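You operate a simulated robot arm through the tools that you are given. There is no shell and no other tool.

Carry out the task below with a simulated two-armed robot. There is one attempt and no reset: what you move stays moved.

Task
Smooth the paint run on the tram side and buff the matt patch.
Fine: beige sanding block for the run, white pad with polish from the small beige tray for the patch; put both back. Set down upright: beige sanding block. What is to be rubbed or washed off counts as gone when no trace of it is left.

It is judged by the outcome, as a careful person would: the job done as asked, and still so three seconds after it is handed in. It fails if anything else is knocked over, pushed out of place, dropped, spilled or broken.

Robot
Two 7-joint arms with fingered hands on one trunk that stands fixed in place. Base frame: the origin is at the foot of the trunk, x ahead of it, y to its left, z up. Units: mm, rad, N and s.
The left shoulder is at [31, 125, 1252], the right one opposite. With the tool pointing down near the work surface each hand reaches from about 360 to 800 mm from the base axis, measured 20 degrees to its own side. Payload 4 kg a hand.
The tool frame of a hand sits at the grasp point between the pads (the TCP): z along the fingers, y along the line on which they close. The tips reach 29 mm beyond it. The gripper opens to 100 mm. The gripper's body begins 34 mm behind the TCP. The gripper is a hand of 5 fingers: y runs from the thumb to the fingers, the wrist lies at [-15, -105, -177] in the tool frame, and closing takes about 1.5 s.
Orientation is that of the tool frame in the base frame, as a unit quaternion [w, x, y, z]. With the fingers straight down and the wrist toward the robot, the tool's x, y and z point along [0, 1, 0], [1, 0, 0] and [0, 0, -1] of the base frame.

Tools
- The arms move only by the tool play_rows. It takes "left_plan", "right_plan" or both (then of equal length, played together; a hand with none holds still); each is a list of rows, each an object of numbers (a shift or turn left out is 0, a gripper value left out holds the last): "x", "y", "z": the shift along the base's x, y, z in mm; "rx", "ry", "rz": the turn, a rotation vector about the base's x, y, z in degrees; "hand": the opening, from 0 (shut) to 1 (fully open). In form: [{"x": .., "y": .., "z": .., "rx": .., "ry": .., "rz": .., "hand": ..}, ...]. A call has 1 to 20 rows; each row is the pose to reach, as a shift and turn from the pose commanded when the call began. A row lasts 0.2 s, in which the tool goes at most 50 mm and 0.15 rad; a call with a longer step from one row to the next is refused whole, and so is a gripper value outside its range. A pose out of reach is approached as far as the arm can. The call stops where the force on the tool passes 40 N (or 10 N more than at its start, if that is more) or the arm is blocked; 0.2 s more then pass. Each finger travels about 45 mm/s and halts on what it meets, pressing with about 22 N; the grip force reading is that of the motor and also rises with nothing between the fingers. The clock runs only during rows and for 0.2 s after the last one: add rows that repeat a pose to give the fingers time. It gives the time, the measured TCP pose, the force on the tool (base axes), the opening and the grip force at its end, in the units of the frame above (readings bear some noise), with the torque about the TCP (base axes, N m) and any sound that the robot's microphone picked up.
- Cameras (640 x 400 px; columns grow to the right, rows downward): "scene" is now at [120, -42.1, 1410.6]; the picture's right is [-0.44, -0.90, 0.00], its down [-0.26, 0.13, -0.96] and it looks along [0.86, -0.42, -0.29] (base axes); focal length 241 px, centre (320, 200). "left" rides on the left gripper at [-66, -86, -121] in its tool frame; the picture's right is [-0.76, -0.31, 0.58], its down [0.59, -0.70, 0.40] and it looks along [0.28, 0.64, 0.71] (tool axes); focal length 247 px, centre (320, 200). "right" rides on the right gripper at [66, -86, -121] in its tool frame; the picture's right is [-0.76, 0.31, -0.58], its down [-0.59, -0.70, 0.40] and it looks along [-0.28, 0.64, 0.71] (tool axes); focal length 247 px, centre (320, 200). There is no depth. A picture from a camera that has moved, and an enlarged one, comes with that camera's place and axes in the base frame and with its lens.
- capture(camera): a new picture of that camera. It takes no simulated time.
- slide_trunk(by): slides the trunk up (or, below 0, down) by that many mm; the arms and the scene camera ride with it, the base frame stays. It gives what a move gives, with no picture.
- grasp_type(shape, hand): the hand has 5 fingers and takes this shape, open, in about a second: jaw (thumb against the fingers, like two jaws); tri (thumb and two fingers); tip (a fingertip pinch); poke (one finger out to press); point (the index stretched); flat (the hand flat); cup (the hand cupped); fist (a fist). The gripper value then closes the fingers along that shape, each until it touches; the sizes above hold for jaw. It gives what a move gives, with no picture.
- head_to(pan, tilt): turns the head with the scene camera to pan (to the left, within 1.396 rad either way) and tilt (down, from -0.506 to 1.204), counted from straight ahead of the robot. It gives what a move gives.
- zoom(camera, box): a new picture of the part [left, top, right, bottom] of that camera's present view, enlarged. It takes no simulated time.
- sign_off(): hands the job in; it is judged then, once.

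Places have to be worked out from the pictures, the camera data and where the tool is seen. Open the grippers and draw the arms clear of the work before you hand the job in, unless the task says otherwise.

The tools are called after ">>>" as a command line: name --argument value ..., lists and objects as JSON in quotes. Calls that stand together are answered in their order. play_rows: Moves the arms, as the interface text tells. Its arguments: {"type":"object","properties":{"left_plan":{"type":"array","items":{"type":"object","properties":{"x":{"type":"number"},"y":{"type":"number"},"z":{"type":"number"},"rx":{"type":"number"},"ry":{"type":"number"},"rz":{"type":"number"},"hand":{"type":"number"}}}},"right_plan":{"type":"array","items":{"type":"object","properties":{"x":{"type":"number"},"y":{"type":"number"},"z":{"type":"number"},"rx":{"type":"number"},"ry":{"type":"number"},"rz":{"type":"number"},"hand":{"type":"number"}}}}},"required":[]} The other tools are called the same way: slide_trunk (by) slides the trunk up or down; grasp_type (shape, hand) gives the hand a shape; head_to (pan, tilt) turns the head that bears the scene camera; capture (camera) takes a picture; zoom (camera, box) takes an enlarged picture of a part of a camera's view; sign_off () hands the job in.

At the start:

```text
time: 0.0
left_ee_pos: [590.6, -58.9, 1414.5]
left_tcp_rot: [0.0, 0.707, 0.707, 0.0]
left_wrist_force: [-0.3, 0.0, 0.3]
left_moment: [0.01, 0.0, -0.02]
left_finger_gap: 99.5
left_grip_force: 0.1
left_shape: jaw
right_ee_pos: [370.3, -439.5, 1331.4]
right_tcp_rot: [0.001, 0.708, 0.707, 0.0]
right_wrist_force: [0.2, -0.7, 0.2]
right_moment: [0.02, 0.01, 0.0]
right_finger_gap: 99.8
right_grip_force: 0.0
right_shape: jaw
trunk travel left (down, up): [-450.0, 297.0]
head pan, tilt: [-0.457, 0.298]
```

scene: 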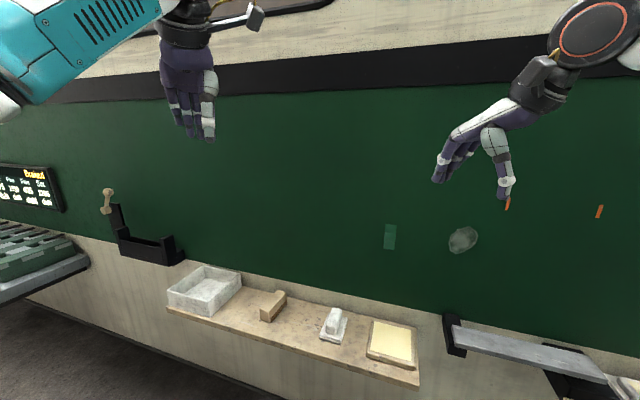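
right: 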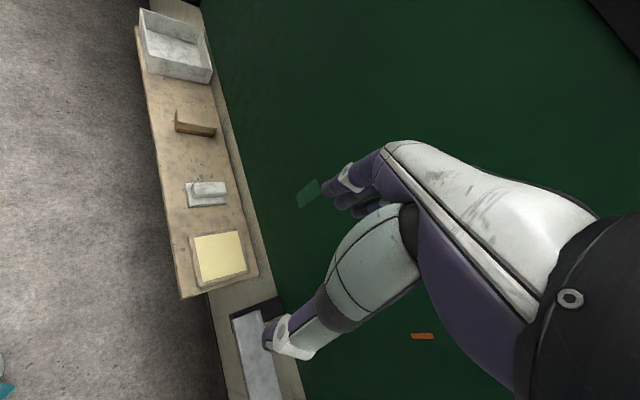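
left: 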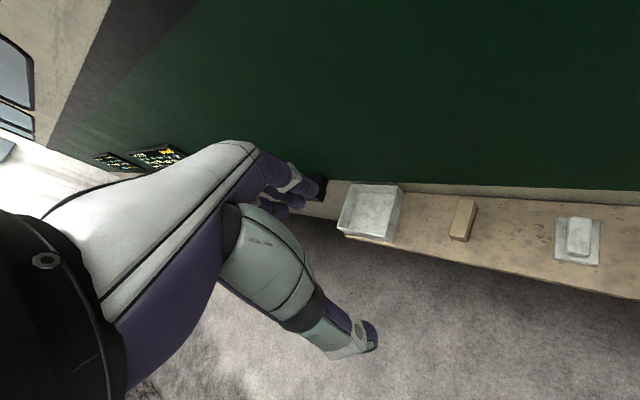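

The scene shows a green tram side with a lighter green patch (px 390,236), a greyish patch (462,240), and a shelf with tray, sanding block, pad and a beige tray. I'll zoom in to identify them.

>>> zoom --camera "scene" --box '[340, 180, 500, 280]'

>>> zoom --camera "scene" --box '[160, 250, 430, 400]'

>>> zoom --camera "scene" --box '[480, 180, 640, 280]'

>>> zoom --camera "right" --box '[120, 80, 320, 400]'

```text
4.00 times, centred on (420, 230) of scene
camera zoom: at [120.0, -42.1, 1410.6], right [-0.44, -0.9, 0.0], down [-0.26, 0.13, -0.96], along [0.86, -0.42, -0.29], focal length 962 px, centre (-80, 80)
```

zoom: 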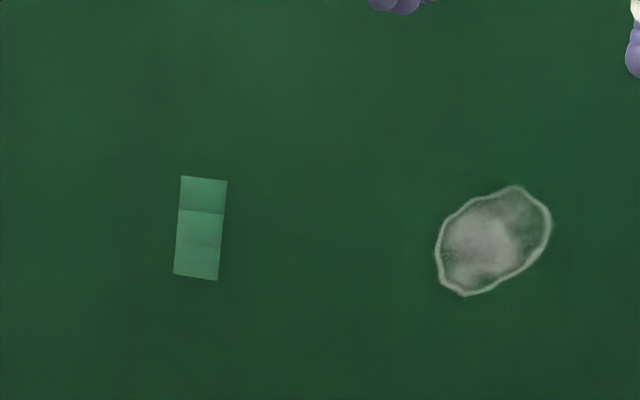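

```text
2.37 times, centred on (295, 325) of scene
camera zoom: at [120.0, -42.1, 1410.6], right [-0.44, -0.9, 0.0], down [-0.26, 0.13, -0.96], along [0.86, -0.42, -0.29], focal length 570 px, centre (379, -96)
```

zoom: 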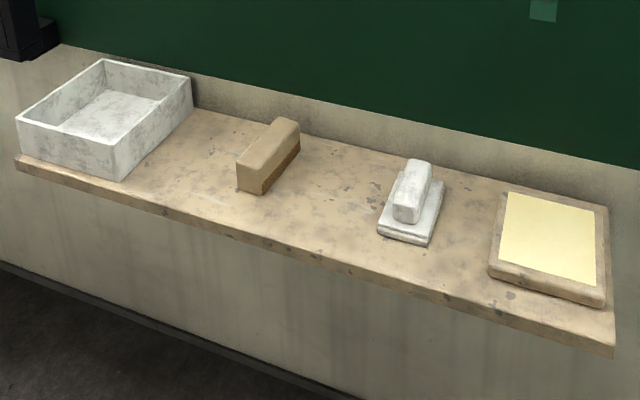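

```text
4.00 times, centred on (560, 230) of scene
camera zoom: at [120.0, -42.1, 1410.6], right [-0.44, -0.9, 0.0], down [-0.26, 0.13, -0.96], along [0.86, -0.42, -0.29], focal length 962 px, centre (-640, 80)
```

zoom: 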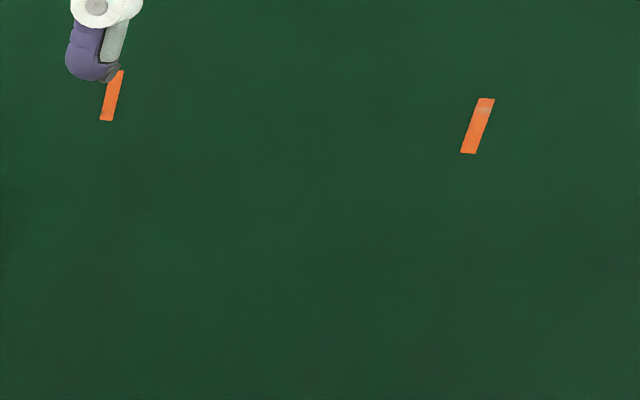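

```text
1.25 times, centred on (220, 240) of right
camera zoom: at [285.3, -376.1, 1454.6], right [0.31, -0.76, 0.58], down [-0.7, -0.59, -0.4], along [0.64, -0.28, -0.71], focal length 309 px, centre (445, 150)
```

zoom: 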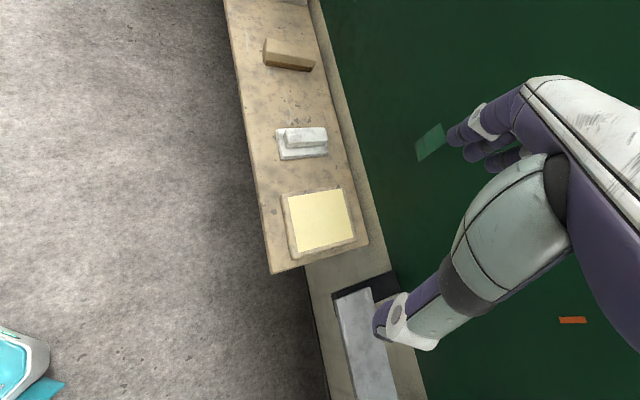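

The wall triangulates to about x − y ≈ 1061 (turned 45°), with the shelf below it. I'll look at the other items and get closer views by turning the head.

>>> zoom --camera "scene" --box '[0, 150, 160, 250]'

>>> zoom --camera "scene" --box '[430, 290, 640, 400]'

>>> head_to --pan -0.785 --tilt 0.6

>>> capture --camera "scene"

```text
4.00 times, centred on (80, 200) of scene
camera zoom: at [120.0, -42.1, 1410.6], right [-0.44, -0.9, 0.0], down [-0.26, 0.13, -0.96], along [0.86, -0.42, -0.29], focal length 962 px, centre (1280, 200)
```

zoom: 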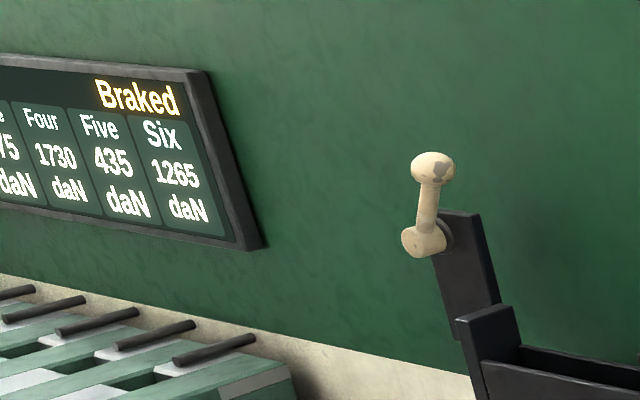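

```text
3.05 times, centred on (535, 345) of scene
camera zoom: at [120.0, -42.1, 1410.6], right [-0.44, -0.9, 0.0], down [-0.26, 0.13, -0.96], along [0.86, -0.42, -0.29], focal length 733 px, centre (-335, -242)
```

zoom: 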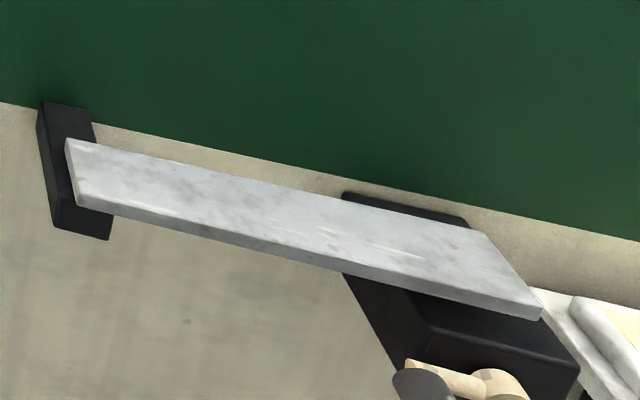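

```text
time: 0.8
left_ee_pos: [590.3, -57.7, 1413.6]
left_tcp_rot: [0.0, 0.707, 0.708, 0.0]
left_wrist_force: [-0.1, 0.7, -0.3]
left_moment: [-0.04, 0.0, 0.0]
left_finger_gap: 99.9
left_grip_force: 0.1
left_shape: jaw
right_ee_pos: [372.5, -439.6, 1332.2]
right_tcp_rot: [0.0, 0.707, 0.707, 0.0]
right_wrist_force: [0.7, 0.3, -1.4]
right_moment: [0.03, 0.02, -0.01]
right_finger_gap: 99.7
right_grip_force: 0.0
right_shape: jaw
trunk travel left (down, up): [-450.0, 297.0]
head pan, tilt: [-0.785, 0.6]
```

```text
taken
camera scene: at [98.8, -63.3, 1383.0], right [-0.71, -0.71, 0.0], down [-0.4, 0.4, -0.83], along [0.58, -0.58, -0.56], focal length 241 px, centre (320, 200)
```

scene: 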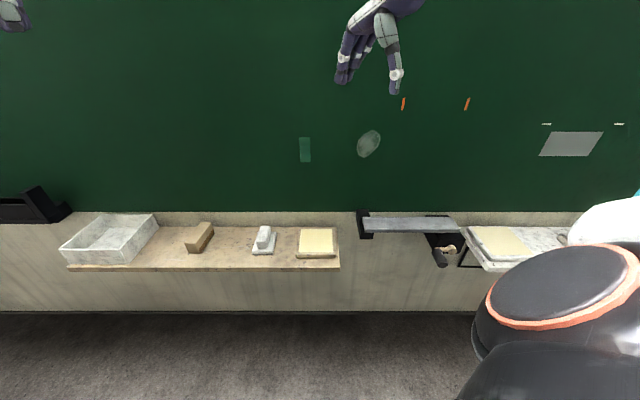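

The view is now square to the wall. More items lie to the right, so I'll zoom and pan further right.

>>> zoom --camera "scene" --box '[280, 80, 480, 205]'

>>> zoom --camera "scene" --box '[340, 190, 640, 320]'

>>> head_to --pan -1.25 --tilt 0.5

>>> capture --camera "scene"

```text
3.20 times, centred on (380, 142) of scene
camera zoom: at [98.8, -63.3, 1383.0], right [-0.71, -0.71, 0.0], down [-0.4, 0.4, -0.83], along [0.58, -0.58, -0.56], focal length 770 px, centre (128, 384)
```

zoom: 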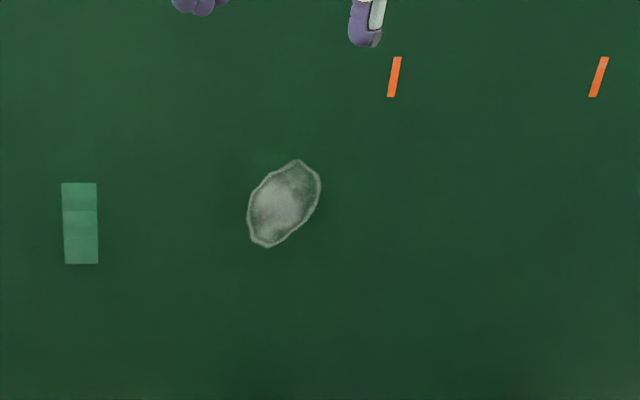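

```text
2.13 times, centred on (490, 255) of scene
camera zoom: at [98.8, -63.3, 1383.0], right [-0.71, -0.71, 0.0], down [-0.4, 0.4, -0.83], along [0.58, -0.58, -0.56], focal length 513 px, centre (-43, 83)
```

zoom: 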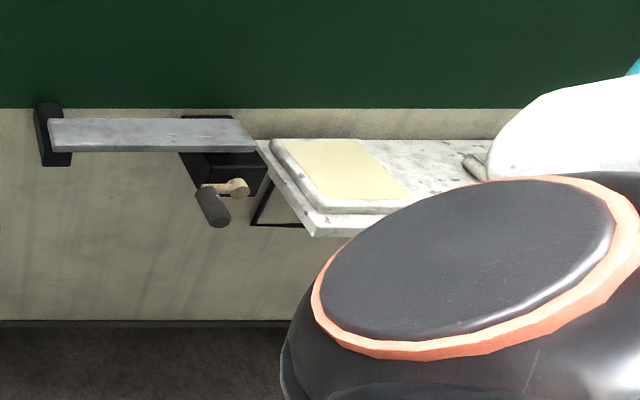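

```text
time: 1.7
left_ee_pos: [590.4, -58.2, 1413.0]
left_tcp_rot: [0.001, 0.707, 0.707, 0.0]
left_wrist_force: [0.0, 0.1, -0.3]
left_moment: [0.0, -0.01, 0.04]
left_finger_gap: 99.6
left_grip_force: 0.1
left_shape: jaw
right_ee_pos: [371.0, -440.3, 1332.2]
right_tcp_rot: [0.0, 0.707, 0.707, 0.0]
right_wrist_force: [-0.7, -1.0, -0.2]
right_moment: [0.02, -0.01, 0.0]
right_finger_gap: 99.4
right_grip_force: 0.1
right_shape: jaw
trunk travel left (down, up): [-450.0, 297.0]
head pan, tilt: [-1.25, 0.499]
```

```text
taken
camera scene: at [65.1, -87.1, 1392.0], right [-0.95, -0.32, 0.0], down [-0.15, 0.45, -0.88], along [0.28, -0.83, -0.48], focal length 241 px, centre (320, 200)
```

scene: 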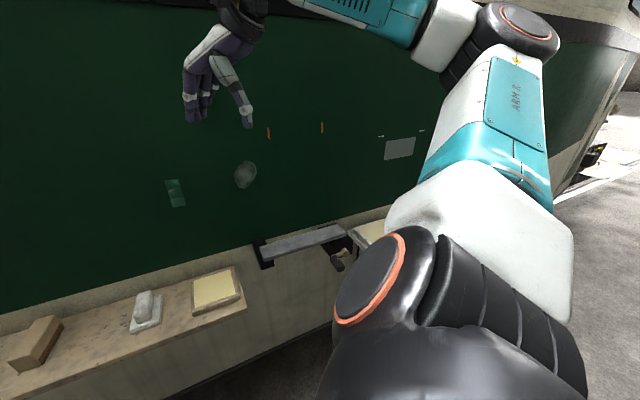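

I'll zoom on the marks in this new view to see what lies between them.

>>> zoom --camera "scene" --box '[220, 100, 440, 220]'

>>> zoom --camera "scene" --box '[360, 110, 440, 170]'

>>> zoom --camera "scene" --box '[150, 150, 270, 220]'

>>> zoom --camera "scene" --box '[540, 60, 640, 220]'

```text
2.91 times, centred on (330, 160) of scene
camera zoom: at [65.1, -87.1, 1392.0], right [-0.95, -0.32, 0.0], down [-0.15, 0.45, -0.88], along [0.28, -0.83, -0.48], focal length 700 px, centre (291, 316)
```

zoom: 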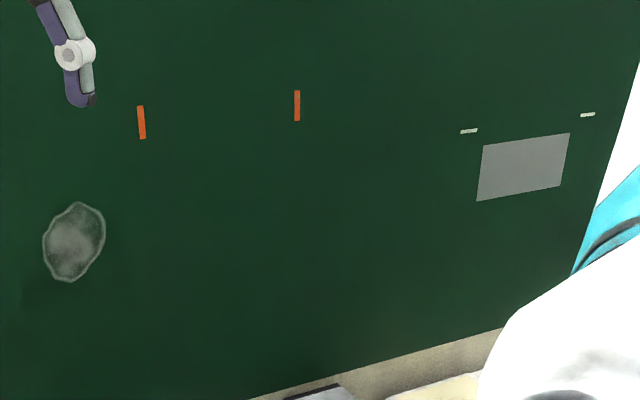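

```text
6.67 times, centred on (400, 140) of scene
camera zoom: at [65.1, -87.1, 1392.0], right [-0.95, -0.32, 0.0], down [-0.15, 0.45, -0.88], along [0.28, -0.83, -0.48], focal length 1604 px, centre (-213, 600)
```

zoom: 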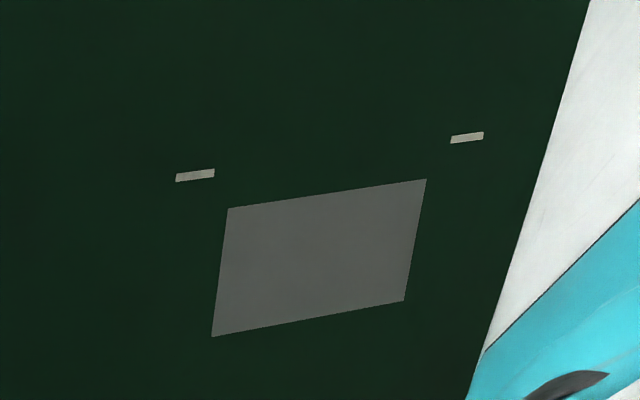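

```text
5.33 times, centred on (210, 185) of scene
camera zoom: at [65.1, -87.1, 1392.0], right [-0.95, -0.32, 0.0], down [-0.15, 0.45, -0.88], along [0.28, -0.83, -0.48], focal length 1283 px, centre (907, 280)
```

zoom: 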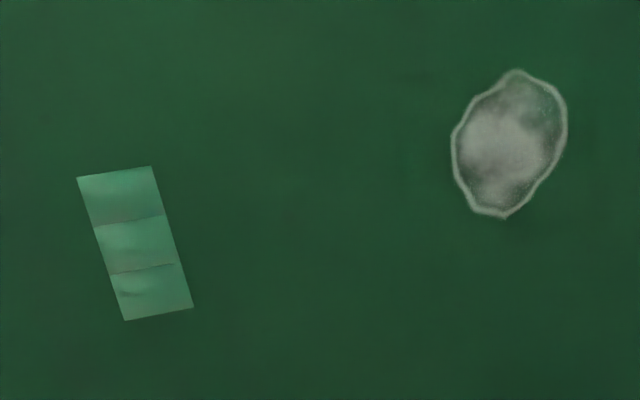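

```text
2.50 times, centred on (590, 140) of scene
camera zoom: at [65.1, -87.1, 1392.0], right [-0.95, -0.32, 0.0], down [-0.15, 0.45, -0.88], along [0.28, -0.83, -0.48], focal length 601 px, centre (-355, 350)
```

zoom: 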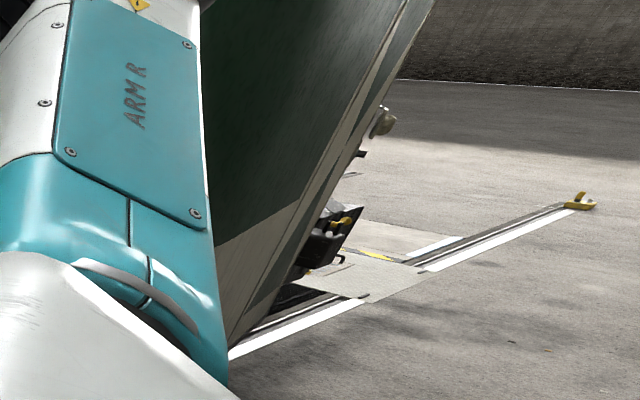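

The haze blob is the matt patch (r≈109, z≈1135 in wall coordinates) and the ridged light-green strip is the paint run (z≈1081–1155). I'll turn the head back down to the shelf to measure the tools.

>>> head_to --pan -0.6 --tilt 0.8

>>> capture --camera "scene"

>>> zoom --camera "scene" --box '[130, 110, 330, 235]'

>>> zoom --camera "scene" --box '[240, 110, 440, 235]'

```text
time: 2.8
left_ee_pos: [591.1, -57.0, 1413.3]
left_tcp_rot: [0.0, 0.707, 0.707, 0.0]
left_wrist_force: [-0.4, -0.6, 0.0]
left_moment: [-0.01, 0.0, 0.01]
left_finger_gap: 100.0
left_grip_force: 0.1
left_shape: jaw
right_ee_pos: [371.2, -439.4, 1332.3]
right_tcp_rot: [0.001, 0.707, 0.707, -0.001]
right_wrist_force: [0.2, -0.5, -0.2]
right_moment: [0.0, 0.0, 0.01]
right_finger_gap: 99.7
right_grip_force: 0.0
right_shape: jaw
trunk travel left (down, up): [-450.0, 297.0]
head pan, tilt: [-0.6, 0.799]
```

```text
taken
camera scene: at [102.8, -46.5, 1366.1], right [-0.57, -0.82, 0.0], down [-0.59, 0.41, -0.7], along [0.57, -0.39, -0.72], focal length 241 px, centre (320, 200)
```

scene: 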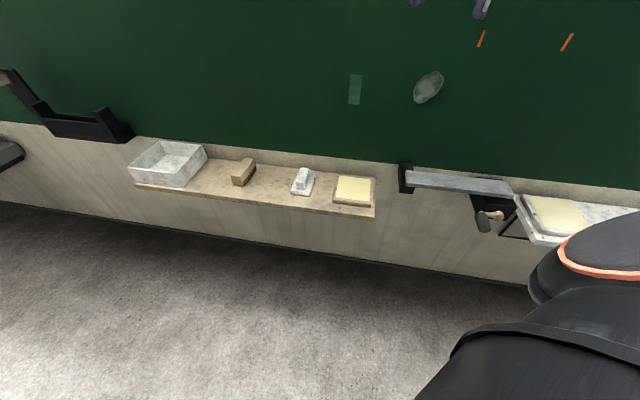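

```text
3.20 times, centred on (230, 172) of scene
camera zoom: at [102.8, -46.5, 1366.1], right [-0.57, -0.82, 0.0], down [-0.59, 0.41, -0.7], along [0.57, -0.39, -0.72], focal length 770 px, centre (608, 288)
```

zoom: 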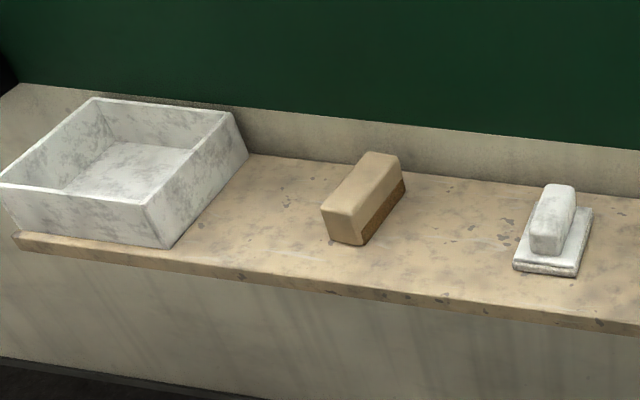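

```text
3.20 times, centred on (340, 172) of scene
camera zoom: at [102.8, -46.5, 1366.1], right [-0.57, -0.82, 0.0], down [-0.59, 0.41, -0.7], along [0.57, -0.39, -0.72], focal length 770 px, centre (256, 288)
```

zoom: 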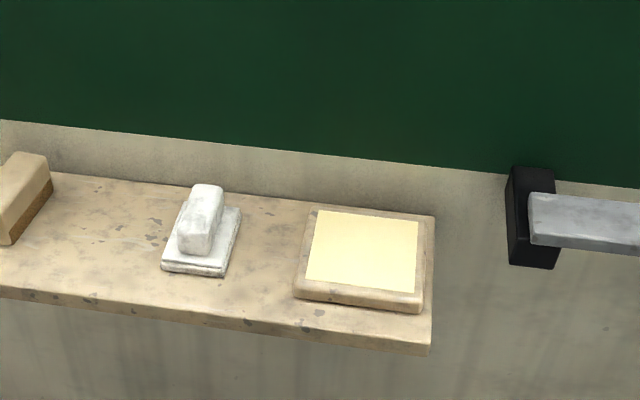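

The block has a brown abrasive sole and the pad has a handle on top, both lying roughly along the wall normal. I'll move the left arm out of the way and bring the right hand, yawed 45° to face the wall, over the shelf for a close look.

>>> play_rows --left_plan '[{"x": -20, "y": 30}, {"x": -45, "y": 60}, {"x": -70, "y": 90}, {"x": -95, "y": 120}, {"x": -120, "y": 150}, {"x": -145, "y": 180}, {"x": -170, "y": 210}, {"x": -190, "y": 235}, {"x": -200, "y": 250}, {"x": -200, "y": 250}]' --right_plan '[{"x": 13, "y": 17, "z": -30, "rz": -6}, {"x": 26, "y": 34, "z": -60, "rz": -12}, {"x": 40, "y": 51, "z": -90, "rz": -18}, {"x": 53, "y": 68, "z": -120, "rz": -24}, {"x": 66, "y": 85, "z": -150, "rz": -30}, {"x": 80, "y": 102, "z": -180, "rz": -36}, {"x": 93, "y": 119, "z": -210, "rz": -42}, {"x": 106, "y": 137, "z": -240, "rz": -45}, {"x": 120, "y": 154, "z": -270, "rz": -45}, {"x": 133, "y": 171, "z": -302, "rz": -45}]'

>>> capture --camera "right"

>>> capture --camera "scene"

```text
time: 5.0
left_ee_pos: [391.2, 192.9, 1413.5]
left_tcp_rot: [0.0, 0.707, 0.707, 0.0]
left_wrist_force: [0.6, -0.1, -0.2]
left_moment: [-0.03, -0.01, -0.02]
left_finger_gap: 99.8
left_grip_force: 0.1
left_shape: jaw
right_ee_pos: [503.2, -267.8, 1029.4]
right_tcp_rot: [0.001, 0.924, 0.383, 0.0]
right_wrist_force: [0.4, 0.1, -0.3]
right_moment: [-0.01, 0.0, 0.0]
right_finger_gap: 99.9
right_grip_force: 0.1
right_shape: jaw
trunk travel left (down, up): [-450.0, 297.0]
head pan, tilt: [-0.6, 0.799]
```

```text
taken
camera right: at [489.1, -162.9, 1151.9], right [-0.32, -0.75, 0.58], down [-0.91, 0.08, -0.4], along [0.25, -0.65, -0.71], focal length 247 px, centre (320, 200)
```

right: 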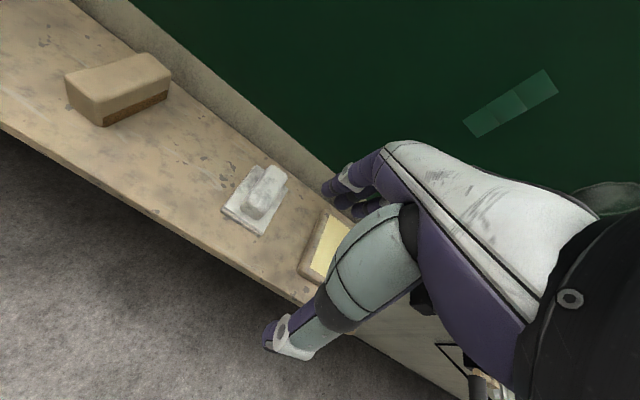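

```text
taken
camera scene: at [104.1, -46.2, 1365.9], right [-0.56, -0.83, 0.0], down [-0.59, 0.41, -0.7], along [0.57, -0.39, -0.72], focal length 241 px, centre (320, 200)
```

scene: 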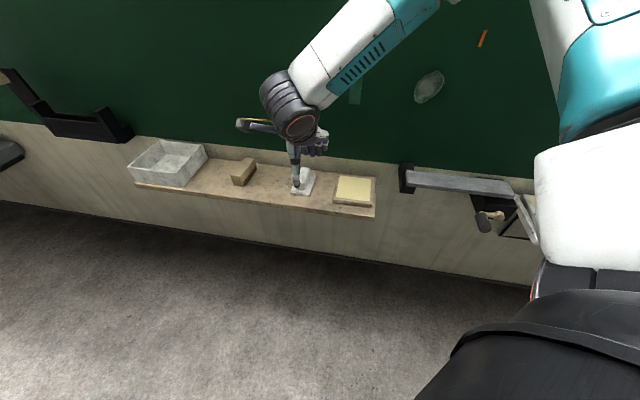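

Good view. I'll zoom in on the block, pad and tray from this camera to measure them.

>>> zoom --camera "right" --box '[40, 30, 200, 130]'

>>> zoom --camera "right" --box '[200, 140, 360, 240]'

>>> zoom --camera "right" --box '[440, 50, 600, 150]'

>>> zoom --camera "scene" --box '[220, 130, 400, 240]'

```text
4.00 times, centred on (120, 80) of right
camera zoom: at [489.1, -162.9, 1151.9], right [-0.32, -0.75, 0.58], down [-0.91, 0.08, -0.4], along [0.25, -0.65, -0.71], focal length 988 px, centre (1120, 680)
```

zoom: 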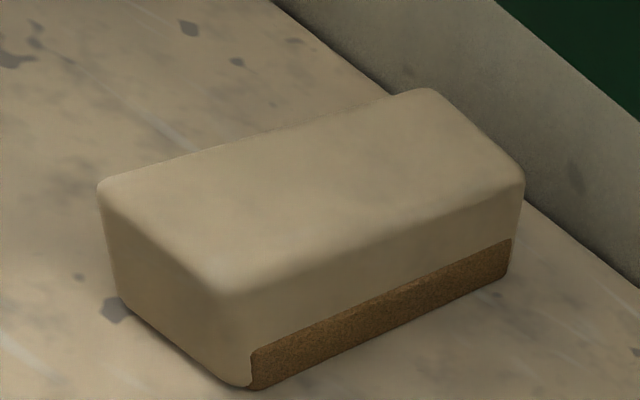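

```text
4.00 times, centred on (280, 190) of right
camera zoom: at [489.1, -162.9, 1151.9], right [-0.32, -0.75, 0.58], down [-0.91, 0.08, -0.4], along [0.25, -0.65, -0.71], focal length 988 px, centre (480, 240)
```

zoom: 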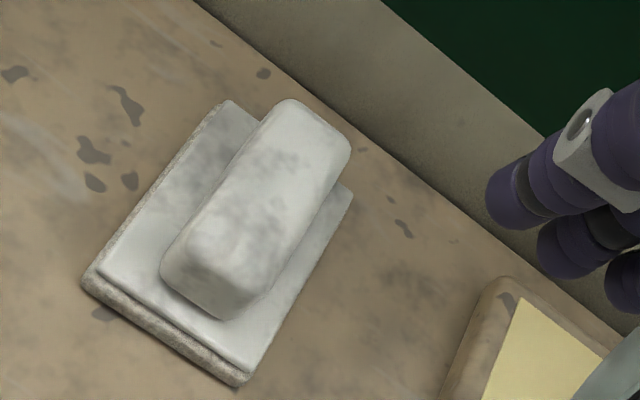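

```text
4.00 times, centred on (520, 100) of right
camera zoom: at [489.1, -162.9, 1151.9], right [-0.32, -0.75, 0.58], down [-0.91, 0.08, -0.4], along [0.25, -0.65, -0.71], focal length 988 px, centre (-480, 600)
```

zoom: 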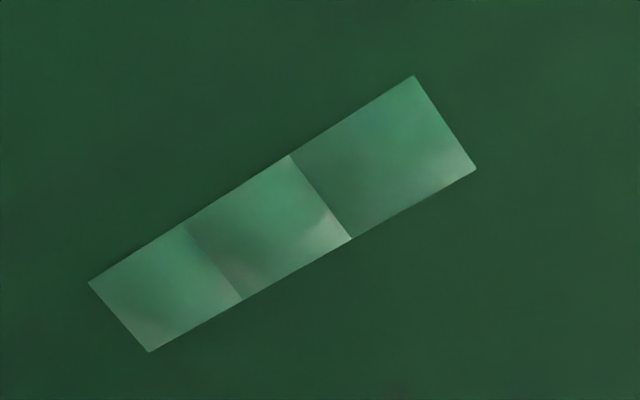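

```text
3.56 times, centred on (310, 185) of scene
camera zoom: at [104.1, -46.2, 1365.9], right [-0.56, -0.83, 0.0], down [-0.59, 0.41, -0.7], along [0.57, -0.39, -0.72], focal length 855 px, centre (356, 253)
```

zoom: 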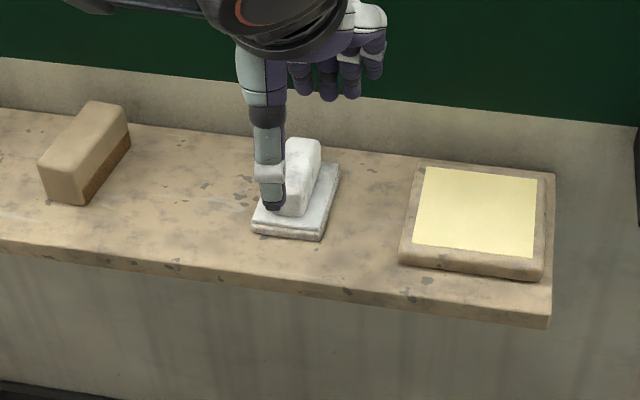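

Estimates (wall frame: f toward the wall, r to its right): shelf top z≈827, sanding block ≈95×40×42 centred f≈677, r≈−410 and turned ~6°, pad base 90×63 centred f≈671, r≈−198 with its handle top at ≈873. I'll raise and yaw the right hand so it closes across the block, then lower the trunk for reach.

>>> play_rows --right_plan '[{"z": 20, "rz": 8.3}, {"z": 40, "rz": 16.6}, {"z": 60, "rz": 24.9}, {"z": 80, "rz": 33.2}, {"z": 100, "rz": 41.5}, {"z": 120, "rz": 49.8}, {"z": 140, "rz": 58.1}, {"z": 160, "rz": 66.4}, {"z": 180, "rz": 74.7}, {"z": 200, "rz": 83}, {"z": 200, "rz": 83}]'

>>> slide_trunk --by -180

>>> capture --camera "right"

>>> capture --camera "scene"

```text
time: 7.4
left_ee_pos: [389.8, 192.8, 1413.9]
left_tcp_rot: [0.0, 0.707, 0.707, 0.0]
left_wrist_force: [-0.7, 0.8, -0.4]
left_moment: [0.02, -0.03, -0.03]
left_finger_gap: 100.0
left_grip_force: 0.1
left_shape: jaw
right_ee_pos: [504.2, -268.7, 1229.1]
right_tcp_rot: [-0.001, 0.438, 0.899, 0.0]
right_wrist_force: [-0.3, -0.5, 1.1]
right_moment: [0.0, -0.02, 0.0]
right_finger_gap: 99.9
right_grip_force: 0.0
right_shape: jaw
trunk travel left (down, up): [-450.0, 297.0]
head pan, tilt: [-0.6, 0.799]
```

```text
time: 9.4
left_ee_pos: [390.7, 192.4, 1234.3]
left_tcp_rot: [0.0, 0.707, 0.707, -0.001]
left_wrist_force: [-0.7, -0.5, 0.7]
left_moment: [0.01, -0.02, 0.0]
left_finger_gap: 99.8
left_grip_force: 0.0
left_shape: jaw
right_ee_pos: [503.5, -269.2, 1051.2]
right_tcp_rot: [0.0, 0.438, 0.899, 0.0]
right_wrist_force: [0.0, 0.0, 0.2]
right_moment: [0.02, -0.03, -0.01]
right_finger_gap: 99.9
right_grip_force: 0.1
right_shape: jaw
trunk travel left (down, up): [-270.0, 477.0]
head pan, tilt: [-0.6, 0.799]
```

```text
taken
camera right: at [395.5, -271.6, 1173.0], right [0.71, -0.41, 0.58], down [-0.19, -0.9, -0.4], along [0.68, 0.17, -0.71], focal length 247 px, centre (320, 200)
```

right: 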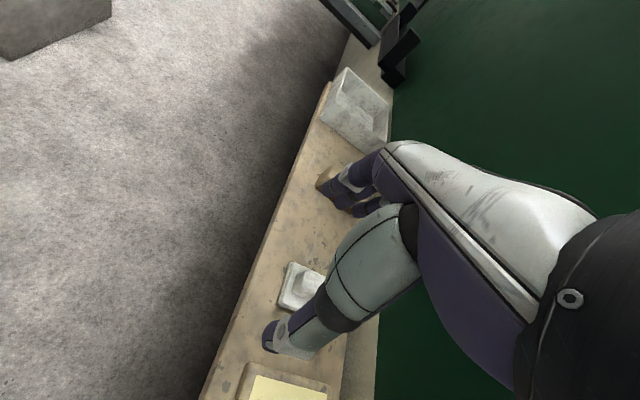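

```text
taken
camera scene: at [142.0, -46.2, 1182.8], right [-0.56, -0.83, 0.0], down [-0.59, 0.41, -0.7], along [0.58, -0.39, -0.72], focal length 241 px, centre (320, 200)
```

scene: 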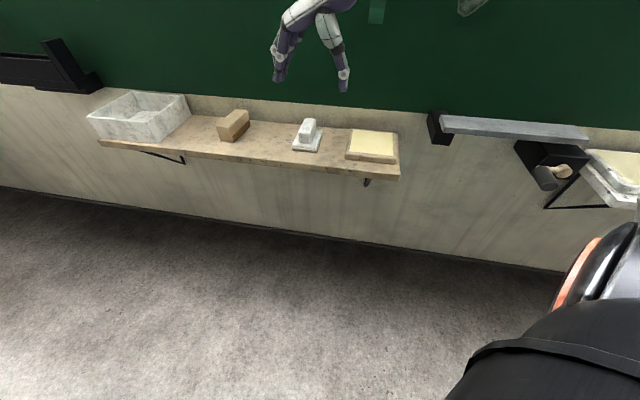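

The hand now closes across the block's width. I'll move it above the block and then compare fingers and block in the scene view.

>>> play_rows --right_plan '[{"x": 33, "y": 10, "z": -10}, {"x": 66, "y": 20, "z": -20}, {"x": 99, "y": 30, "z": -30}, {"x": 132, "y": 40, "z": -40}, {"x": 165, "y": 50, "z": -50}, {"x": 198, "y": 60, "z": -60}, {"x": 230, "y": 70, "z": -70}, {"x": 262, "y": 79, "z": -80}, {"x": 262, "y": 79, "z": -86}, {"x": 262, "y": 79, "z": -91}]'

>>> zoom --camera "scene" --box '[140, 40, 340, 165]'

>>> capture --camera "right"

>>> capture --camera "left"

```text
time: 11.6
left_ee_pos: [391.1, 190.8, 1233.0]
left_tcp_rot: [0.0, 0.707, 0.707, 0.001]
left_wrist_force: [0.2, 0.8, -0.1]
left_moment: [0.0, -0.04, 0.0]
left_finger_gap: 99.8
left_grip_force: 0.0
left_shape: jaw
right_ee_pos: [738.3, -196.2, 960.1]
right_tcp_rot: [0.0, 0.438, 0.899, 0.0]
right_wrist_force: [-0.8, -1.1, 0.8]
right_moment: [0.03, 0.0, 0.01]
right_finger_gap: 100.0
right_grip_force: 0.1
right_shape: jaw
right hand out of reach, approached as far as the arm can: row 8, 9, 10
trunk travel left (down, up): [-270.0, 477.0]
head pan, tilt: [-0.6, 0.799]
```

```text
3.20 times, centred on (240, 102) of scene
camera zoom: at [142.4, -46.0, 1182.6], right [-0.56, -0.83, 0.0], down [-0.59, 0.4, -0.7], along [0.57, -0.39, -0.72], focal length 770 px, centre (576, 512)
```

zoom: 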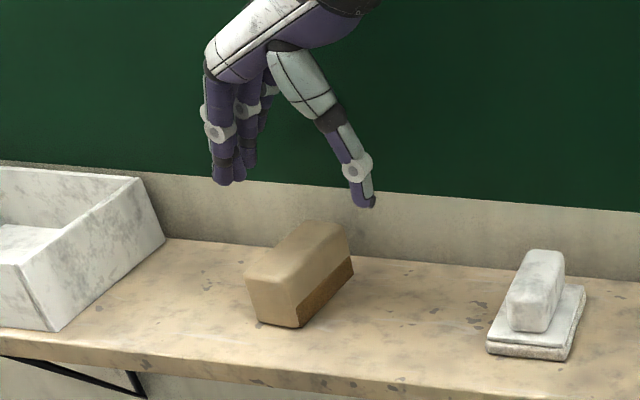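

```text
taken
camera right: at [630.4, -198.5, 1082.5], right [0.71, -0.41, 0.58], down [-0.19, -0.9, -0.4], along [0.68, 0.17, -0.71], focal length 247 px, centre (320, 200)
```

right: 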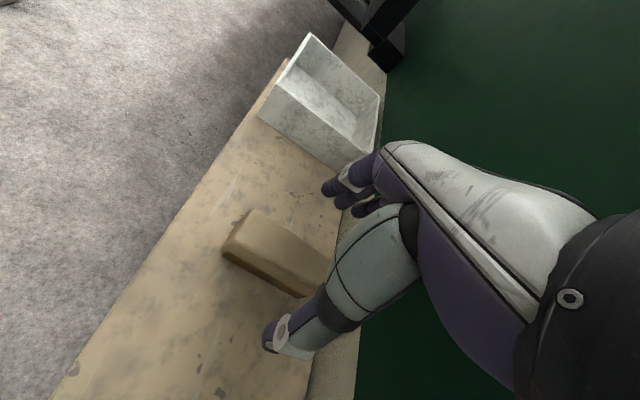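

```text
taken
camera left: at [304.0, 126.9, 1354.4], right [-0.31, -0.76, -0.58], down [-0.7, 0.59, -0.4], along [0.64, 0.28, -0.71], focal length 247 px, centre (320, 200)
```

left: 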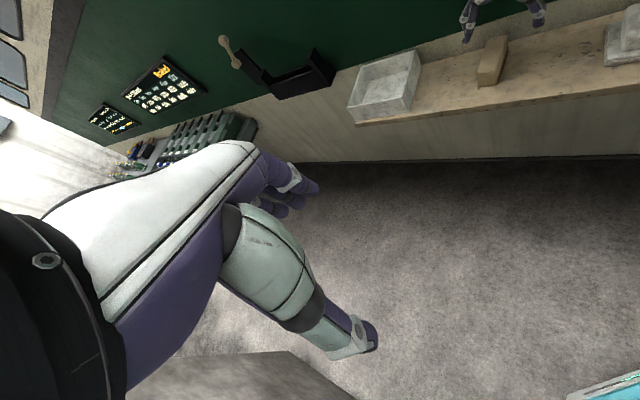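

The arm stopped about 28 mm short of the target. I'll back up, slide the trunk lower for more reach, and then tilt the hand slightly.

>>> play_rows --right_plan '[{"x": -30, "z": 25}, {"x": -60, "z": 50}, {"x": -80, "z": 80}, {"x": -100, "z": 90}, {"x": -100, "z": 90}]'

>>> slide_trunk --by -80

>>> capture --camera "scene"

```text
time: 12.8
left_ee_pos: [391.5, 192.4, 1232.4]
left_tcp_rot: [-0.001, 0.707, 0.707, -0.001]
left_wrist_force: [0.0, -0.3, 0.8]
left_moment: [-0.02, 0.02, -0.03]
left_finger_gap: 99.7
left_grip_force: 0.0
left_shape: jaw
right_ee_pos: [636.7, -196.5, 1047.7]
right_tcp_rot: [0.0, 0.438, 0.899, 0.0]
right_wrist_force: [0.7, 0.4, -0.8]
right_moment: [-0.03, -0.01, -0.01]
right_finger_gap: 100.1
right_grip_force: 0.0
right_shape: jaw
trunk travel left (down, up): [-270.0, 477.0]
head pan, tilt: [-0.6, 0.799]
```

```text
time: 13.9
left_ee_pos: [389.7, 193.1, 1153.9]
left_tcp_rot: [0.0, 0.707, 0.707, 0.0]
left_wrist_force: [0.2, 0.4, 0.0]
left_moment: [0.03, -0.01, 0.04]
left_finger_gap: 99.8
left_grip_force: 0.0
left_shape: jaw
right_ee_pos: [636.5, -198.1, 970.9]
right_tcp_rot: [0.0, 0.438, 0.899, 0.001]
right_wrist_force: [0.2, 0.2, 0.6]
right_moment: [-0.01, 0.02, -0.01]
right_finger_gap: 99.8
right_grip_force: 0.2
right_shape: jaw
trunk travel left (down, up): [-190.0, 557.0]
head pan, tilt: [-0.6, 0.799]
```

```text
taken
camera scene: at [169.9, -46.2, 1099.9], right [-0.56, -0.83, 0.0], down [-0.59, 0.41, -0.7], along [0.58, -0.39, -0.72], focal length 241 px, centre (320, 200)
```

scene: 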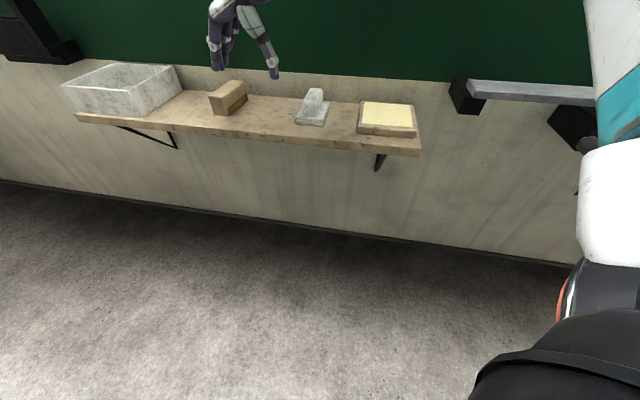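

The scene is unchanged and the commanded pose is clipped to the real one. Now I go above the block with a 12° tilt (wrist back toward the robot).

>>> play_rows --right_plan '[{"x": 30, "y": 2, "z": -5, "rx": -3, "ry": -2.4}, {"x": 60, "y": 4, "z": -10, "rx": -6, "ry": -4.8}, {"x": 90, "y": 5, "z": -15, "rx": -9.4, "ry": -7.45}, {"x": 115, "y": 6, "z": -22, "rx": -9.4, "ry": -7.45}, {"x": 128, "y": 7, "z": -30, "rx": -9.4, "ry": -7.45}, {"x": 128, "y": 7, "z": -30, "rx": -9.4, "ry": -7.45}]'

>>> capture --camera "right"

>>> zoom --camera "scene" --box '[140, 20, 340, 145]'

>>> zoom --camera "left" --box '[440, 0, 640, 125]'

```text
time: 15.3
left_ee_pos: [390.9, 191.9, 1153.7]
left_tcp_rot: [0.001, 0.708, 0.707, 0.0]
left_wrist_force: [0.3, 0.6, -0.2]
left_moment: [0.0, -0.03, 0.03]
left_finger_gap: 99.7
left_grip_force: 0.1
left_shape: jaw
right_ee_pos: [764.3, -191.5, 941.6]
right_tcp_rot: [0.094, 0.436, 0.894, -0.044]
right_wrist_force: [-0.3, -0.6, 0.9]
right_moment: [0.0, 0.0, 0.01]
right_finger_gap: 100.0
right_grip_force: 0.0
right_shape: jaw
trunk travel left (down, up): [-190.0, 557.0]
head pan, tilt: [-0.6, 0.799]
```

```text
taken
camera right: at [641.7, -175.0, 1047.2], right [0.62, -0.3, 0.72], down [-0.15, -0.95, -0.27], along [0.77, 0.06, -0.64], focal length 247 px, centre (320, 200)
```

right: 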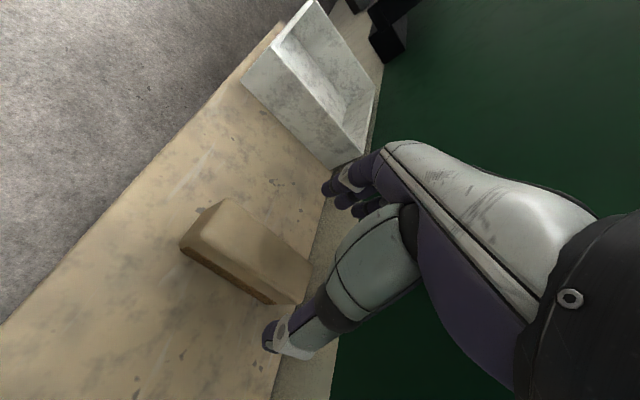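

```text
3.20 times, centred on (240, 82) of scene
camera zoom: at [170.4, -46.1, 1099.8], right [-0.56, -0.83, 0.0], down [-0.59, 0.4, -0.7], along [0.57, -0.39, -0.72], focal length 770 px, centre (576, 576)
```

zoom: 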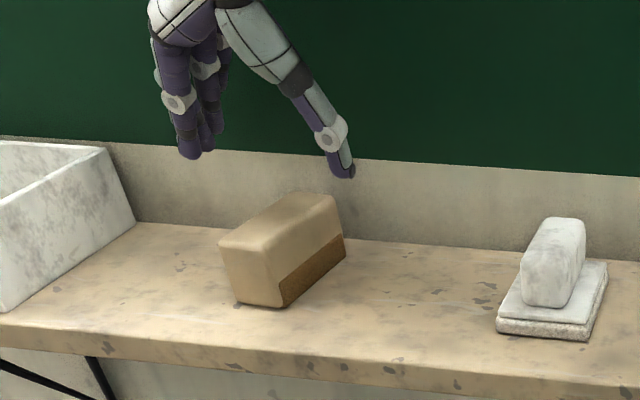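

```text
3.20 times, centred on (540, 62) of left
camera zoom: at [303.9, 126.8, 1274.5], right [-0.31, -0.76, -0.58], down [-0.7, 0.59, -0.4], along [0.64, 0.28, -0.71], focal length 790 px, centre (-384, 640)
```

zoom: 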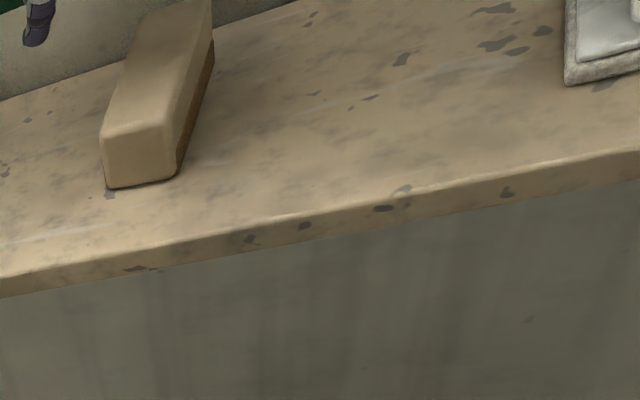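

The hand reached (764, −191.5, 941.6). I'll zoom from the right camera to check the block's centre before descending.

>>> zoom --camera "right" --box '[160, 180, 360, 380]'

```text
2.00 times, centred on (260, 280) of right
camera zoom: at [641.7, -175.0, 1047.2], right [0.62, -0.3, 0.72], down [-0.15, -0.95, -0.27], along [0.77, 0.06, -0.64], focal length 494 px, centre (440, 40)
```

zoom: 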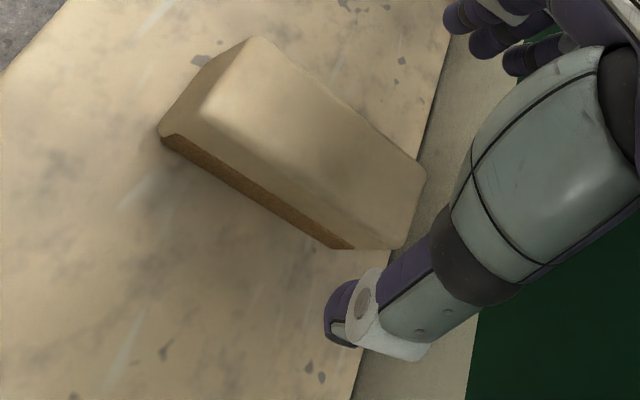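

The block centre comes out at about (768, −190), a few mm from the TCP. I'll descend to z≈870 with the hand open.

>>> play_rows --right_plan '[{"x": 3, "y": 1, "z": -15, "hand": 1}, {"x": 3.5, "y": 1.5, "z": -30}, {"x": 3.5, "y": 1.5, "z": -45}, {"x": 3.5, "y": 1.5, "z": -57}, {"x": 3.5, "y": 1.5, "z": -66}, {"x": 3.5, "y": 1.5, "z": -71}, {"x": 3.5, "y": 1.5, "z": -71}]'

>>> zoom --camera "scene" --box '[160, 40, 320, 140]'

>>> zoom --camera "right" --box '[160, 160, 360, 380]'

```text
time: 16.9
left_ee_pos: [390.9, 192.3, 1154.0]
left_tcp_rot: [0.001, 0.707, 0.707, 0.0]
left_wrist_force: [0.6, 0.1, 0.6]
left_moment: [-0.01, 0.02, -0.03]
left_finger_gap: 99.8
left_grip_force: 0.1
left_shape: jaw
right_ee_pos: [767.6, -188.7, 868.4]
right_tcp_rot: [0.093, 0.437, 0.894, -0.045]
right_wrist_force: [0.2, 0.1, 0.6]
right_moment: [-0.02, 0.0, 0.0]
right_finger_gap: 99.8
right_grip_force: 0.1
right_shape: jaw
trunk travel left (down, up): [-190.0, 557.0]
head pan, tilt: [-0.6, 0.799]
```

```text
4.00 times, centred on (240, 90) of scene
camera zoom: at [170.5, -46.1, 1099.7], right [-0.56, -0.83, 0.0], down [-0.59, 0.4, -0.7], along [0.57, -0.39, -0.72], focal length 962 px, centre (640, 640)
```

zoom: 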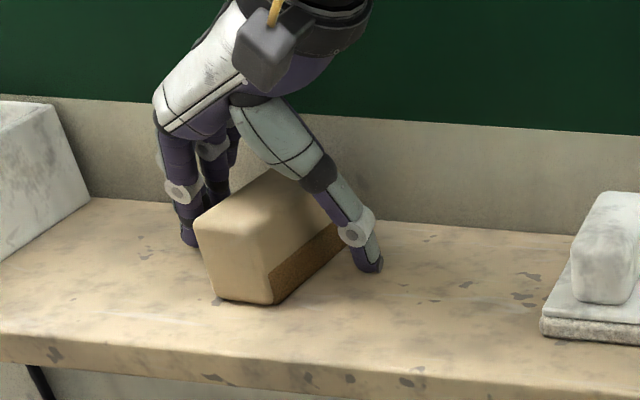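

```text
1.82 times, centred on (260, 270) of right
camera zoom: at [645.2, -172.5, 974.7], right [0.62, -0.3, 0.72], down [-0.15, -0.95, -0.27], along [0.77, 0.06, -0.64], focal length 449 px, centre (429, 73)
```

zoom: 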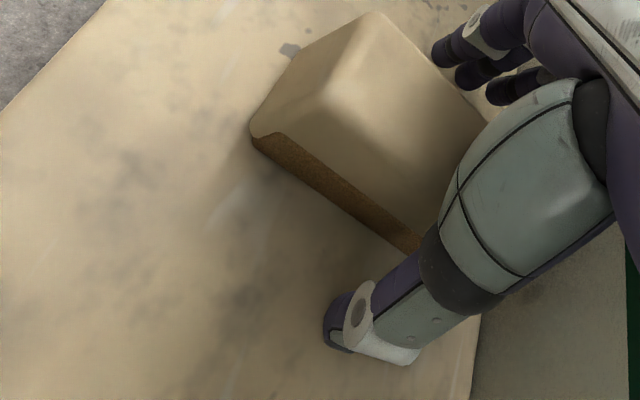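

The fingers straddle the block evenly. I'll raise 3 mm and close.

>>> play_rows --right_plan '[{"z": 3}, {"z": 3, "hand": 0}, {"z": 3, "hand": 0}, {"z": 3, "hand": 0}, {"z": 3, "hand": 0}, {"z": 3, "hand": 0}, {"z": 3, "hand": 0}, {"z": 3, "hand": 0}, {"z": 3, "hand": 0}, {"z": 3, "hand": 0}]'

>>> zoom --camera "scene" --box '[160, 40, 320, 140]'

```text
time: 19.1
left_ee_pos: [389.7, 192.3, 1154.5]
left_tcp_rot: [0.0, 0.707, 0.708, 0.0]
left_wrist_force: [-0.6, 0.1, 0.4]
left_moment: [-0.02, -0.02, 0.0]
left_finger_gap: 99.9
left_grip_force: 0.1
left_shape: jaw
right_ee_pos: [768.0, -190.0, 872.4]
right_tcp_rot: [0.095, 0.436, 0.894, -0.045]
right_wrist_force: [0.3, -0.9, 0.5]
right_moment: [0.0, 0.0, 0.03]
right_finger_gap: 34.1
right_grip_force: 22.1
right_shape: jaw
trunk travel left (down, up): [-190.0, 557.0]
head pan, tilt: [-0.6, 0.799]
```

```text
4.00 times, centred on (240, 90) of scene
camera zoom: at [170.5, -46.2, 1099.7], right [-0.56, -0.83, 0.0], down [-0.59, 0.41, -0.7], along [0.57, -0.39, -0.72], focal length 962 px, centre (640, 640)
```

zoom: 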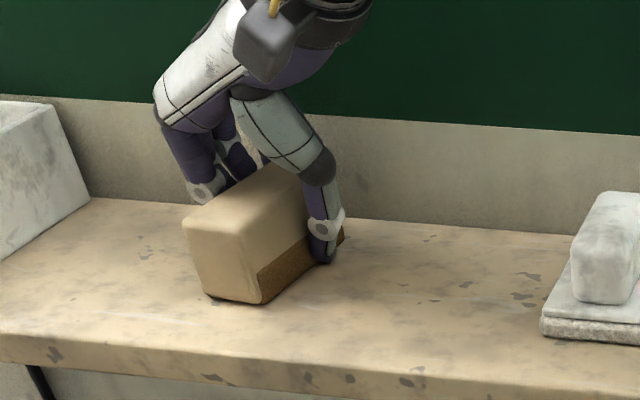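

The block is gripped at 34 mm with 22 N. I'll lift it straight up and look at it.

>>> play_rows --right_plan '[{"z": 8}, {"z": 20}, {"z": 40}, {"z": 60}, {"z": 75}, {"z": 75}]'

>>> zoom --camera "scene" --box '[160, 20, 320, 120]'

>>> capture --camera "right"

```text
time: 20.5
left_ee_pos: [390.3, 191.8, 1154.0]
left_tcp_rot: [0.0, 0.706, 0.708, -0.001]
left_wrist_force: [-0.1, -0.7, -0.6]
left_moment: [0.01, 0.0, -0.01]
left_finger_gap: 99.6
left_grip_force: 0.0
left_shape: jaw
right_ee_pos: [767.6, -191.8, 947.5]
right_tcp_rot: [0.095, 0.436, 0.894, -0.044]
right_wrist_force: [-0.5, 0.8, -0.4]
right_moment: [-0.01, -0.01, 0.02]
right_finger_gap: 33.4
right_grip_force: 22.0
right_shape: jaw
right hand out of reach, approached as far as the arm can: row 5
trunk travel left (down, up): [-190.0, 557.0]
head pan, tilt: [-0.6, 0.799]
```

```text
4.00 times, centred on (240, 70) of scene
camera zoom: at [170.9, -46.3, 1099.5], right [-0.56, -0.83, 0.0], down [-0.59, 0.41, -0.7], along [0.57, -0.39, -0.72], focal length 962 px, centre (640, 720)
```

zoom: 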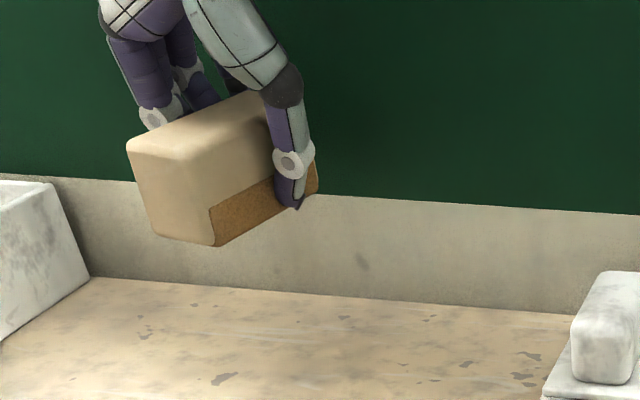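

```text
taken
camera right: at [644.1, -174.8, 1052.8], right [0.62, -0.3, 0.72], down [-0.15, -0.95, -0.27], along [0.77, 0.06, -0.64], focal length 247 px, centre (320, 200)
```

right: 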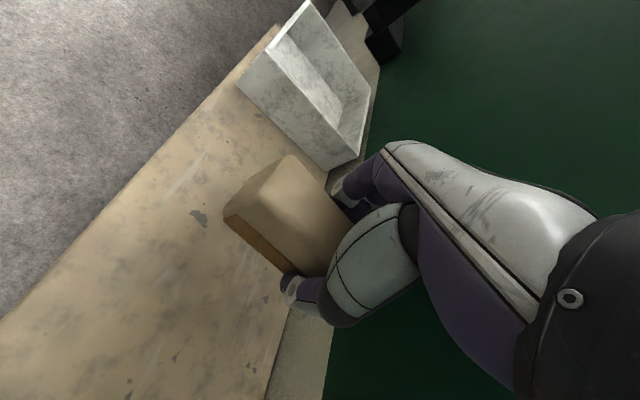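

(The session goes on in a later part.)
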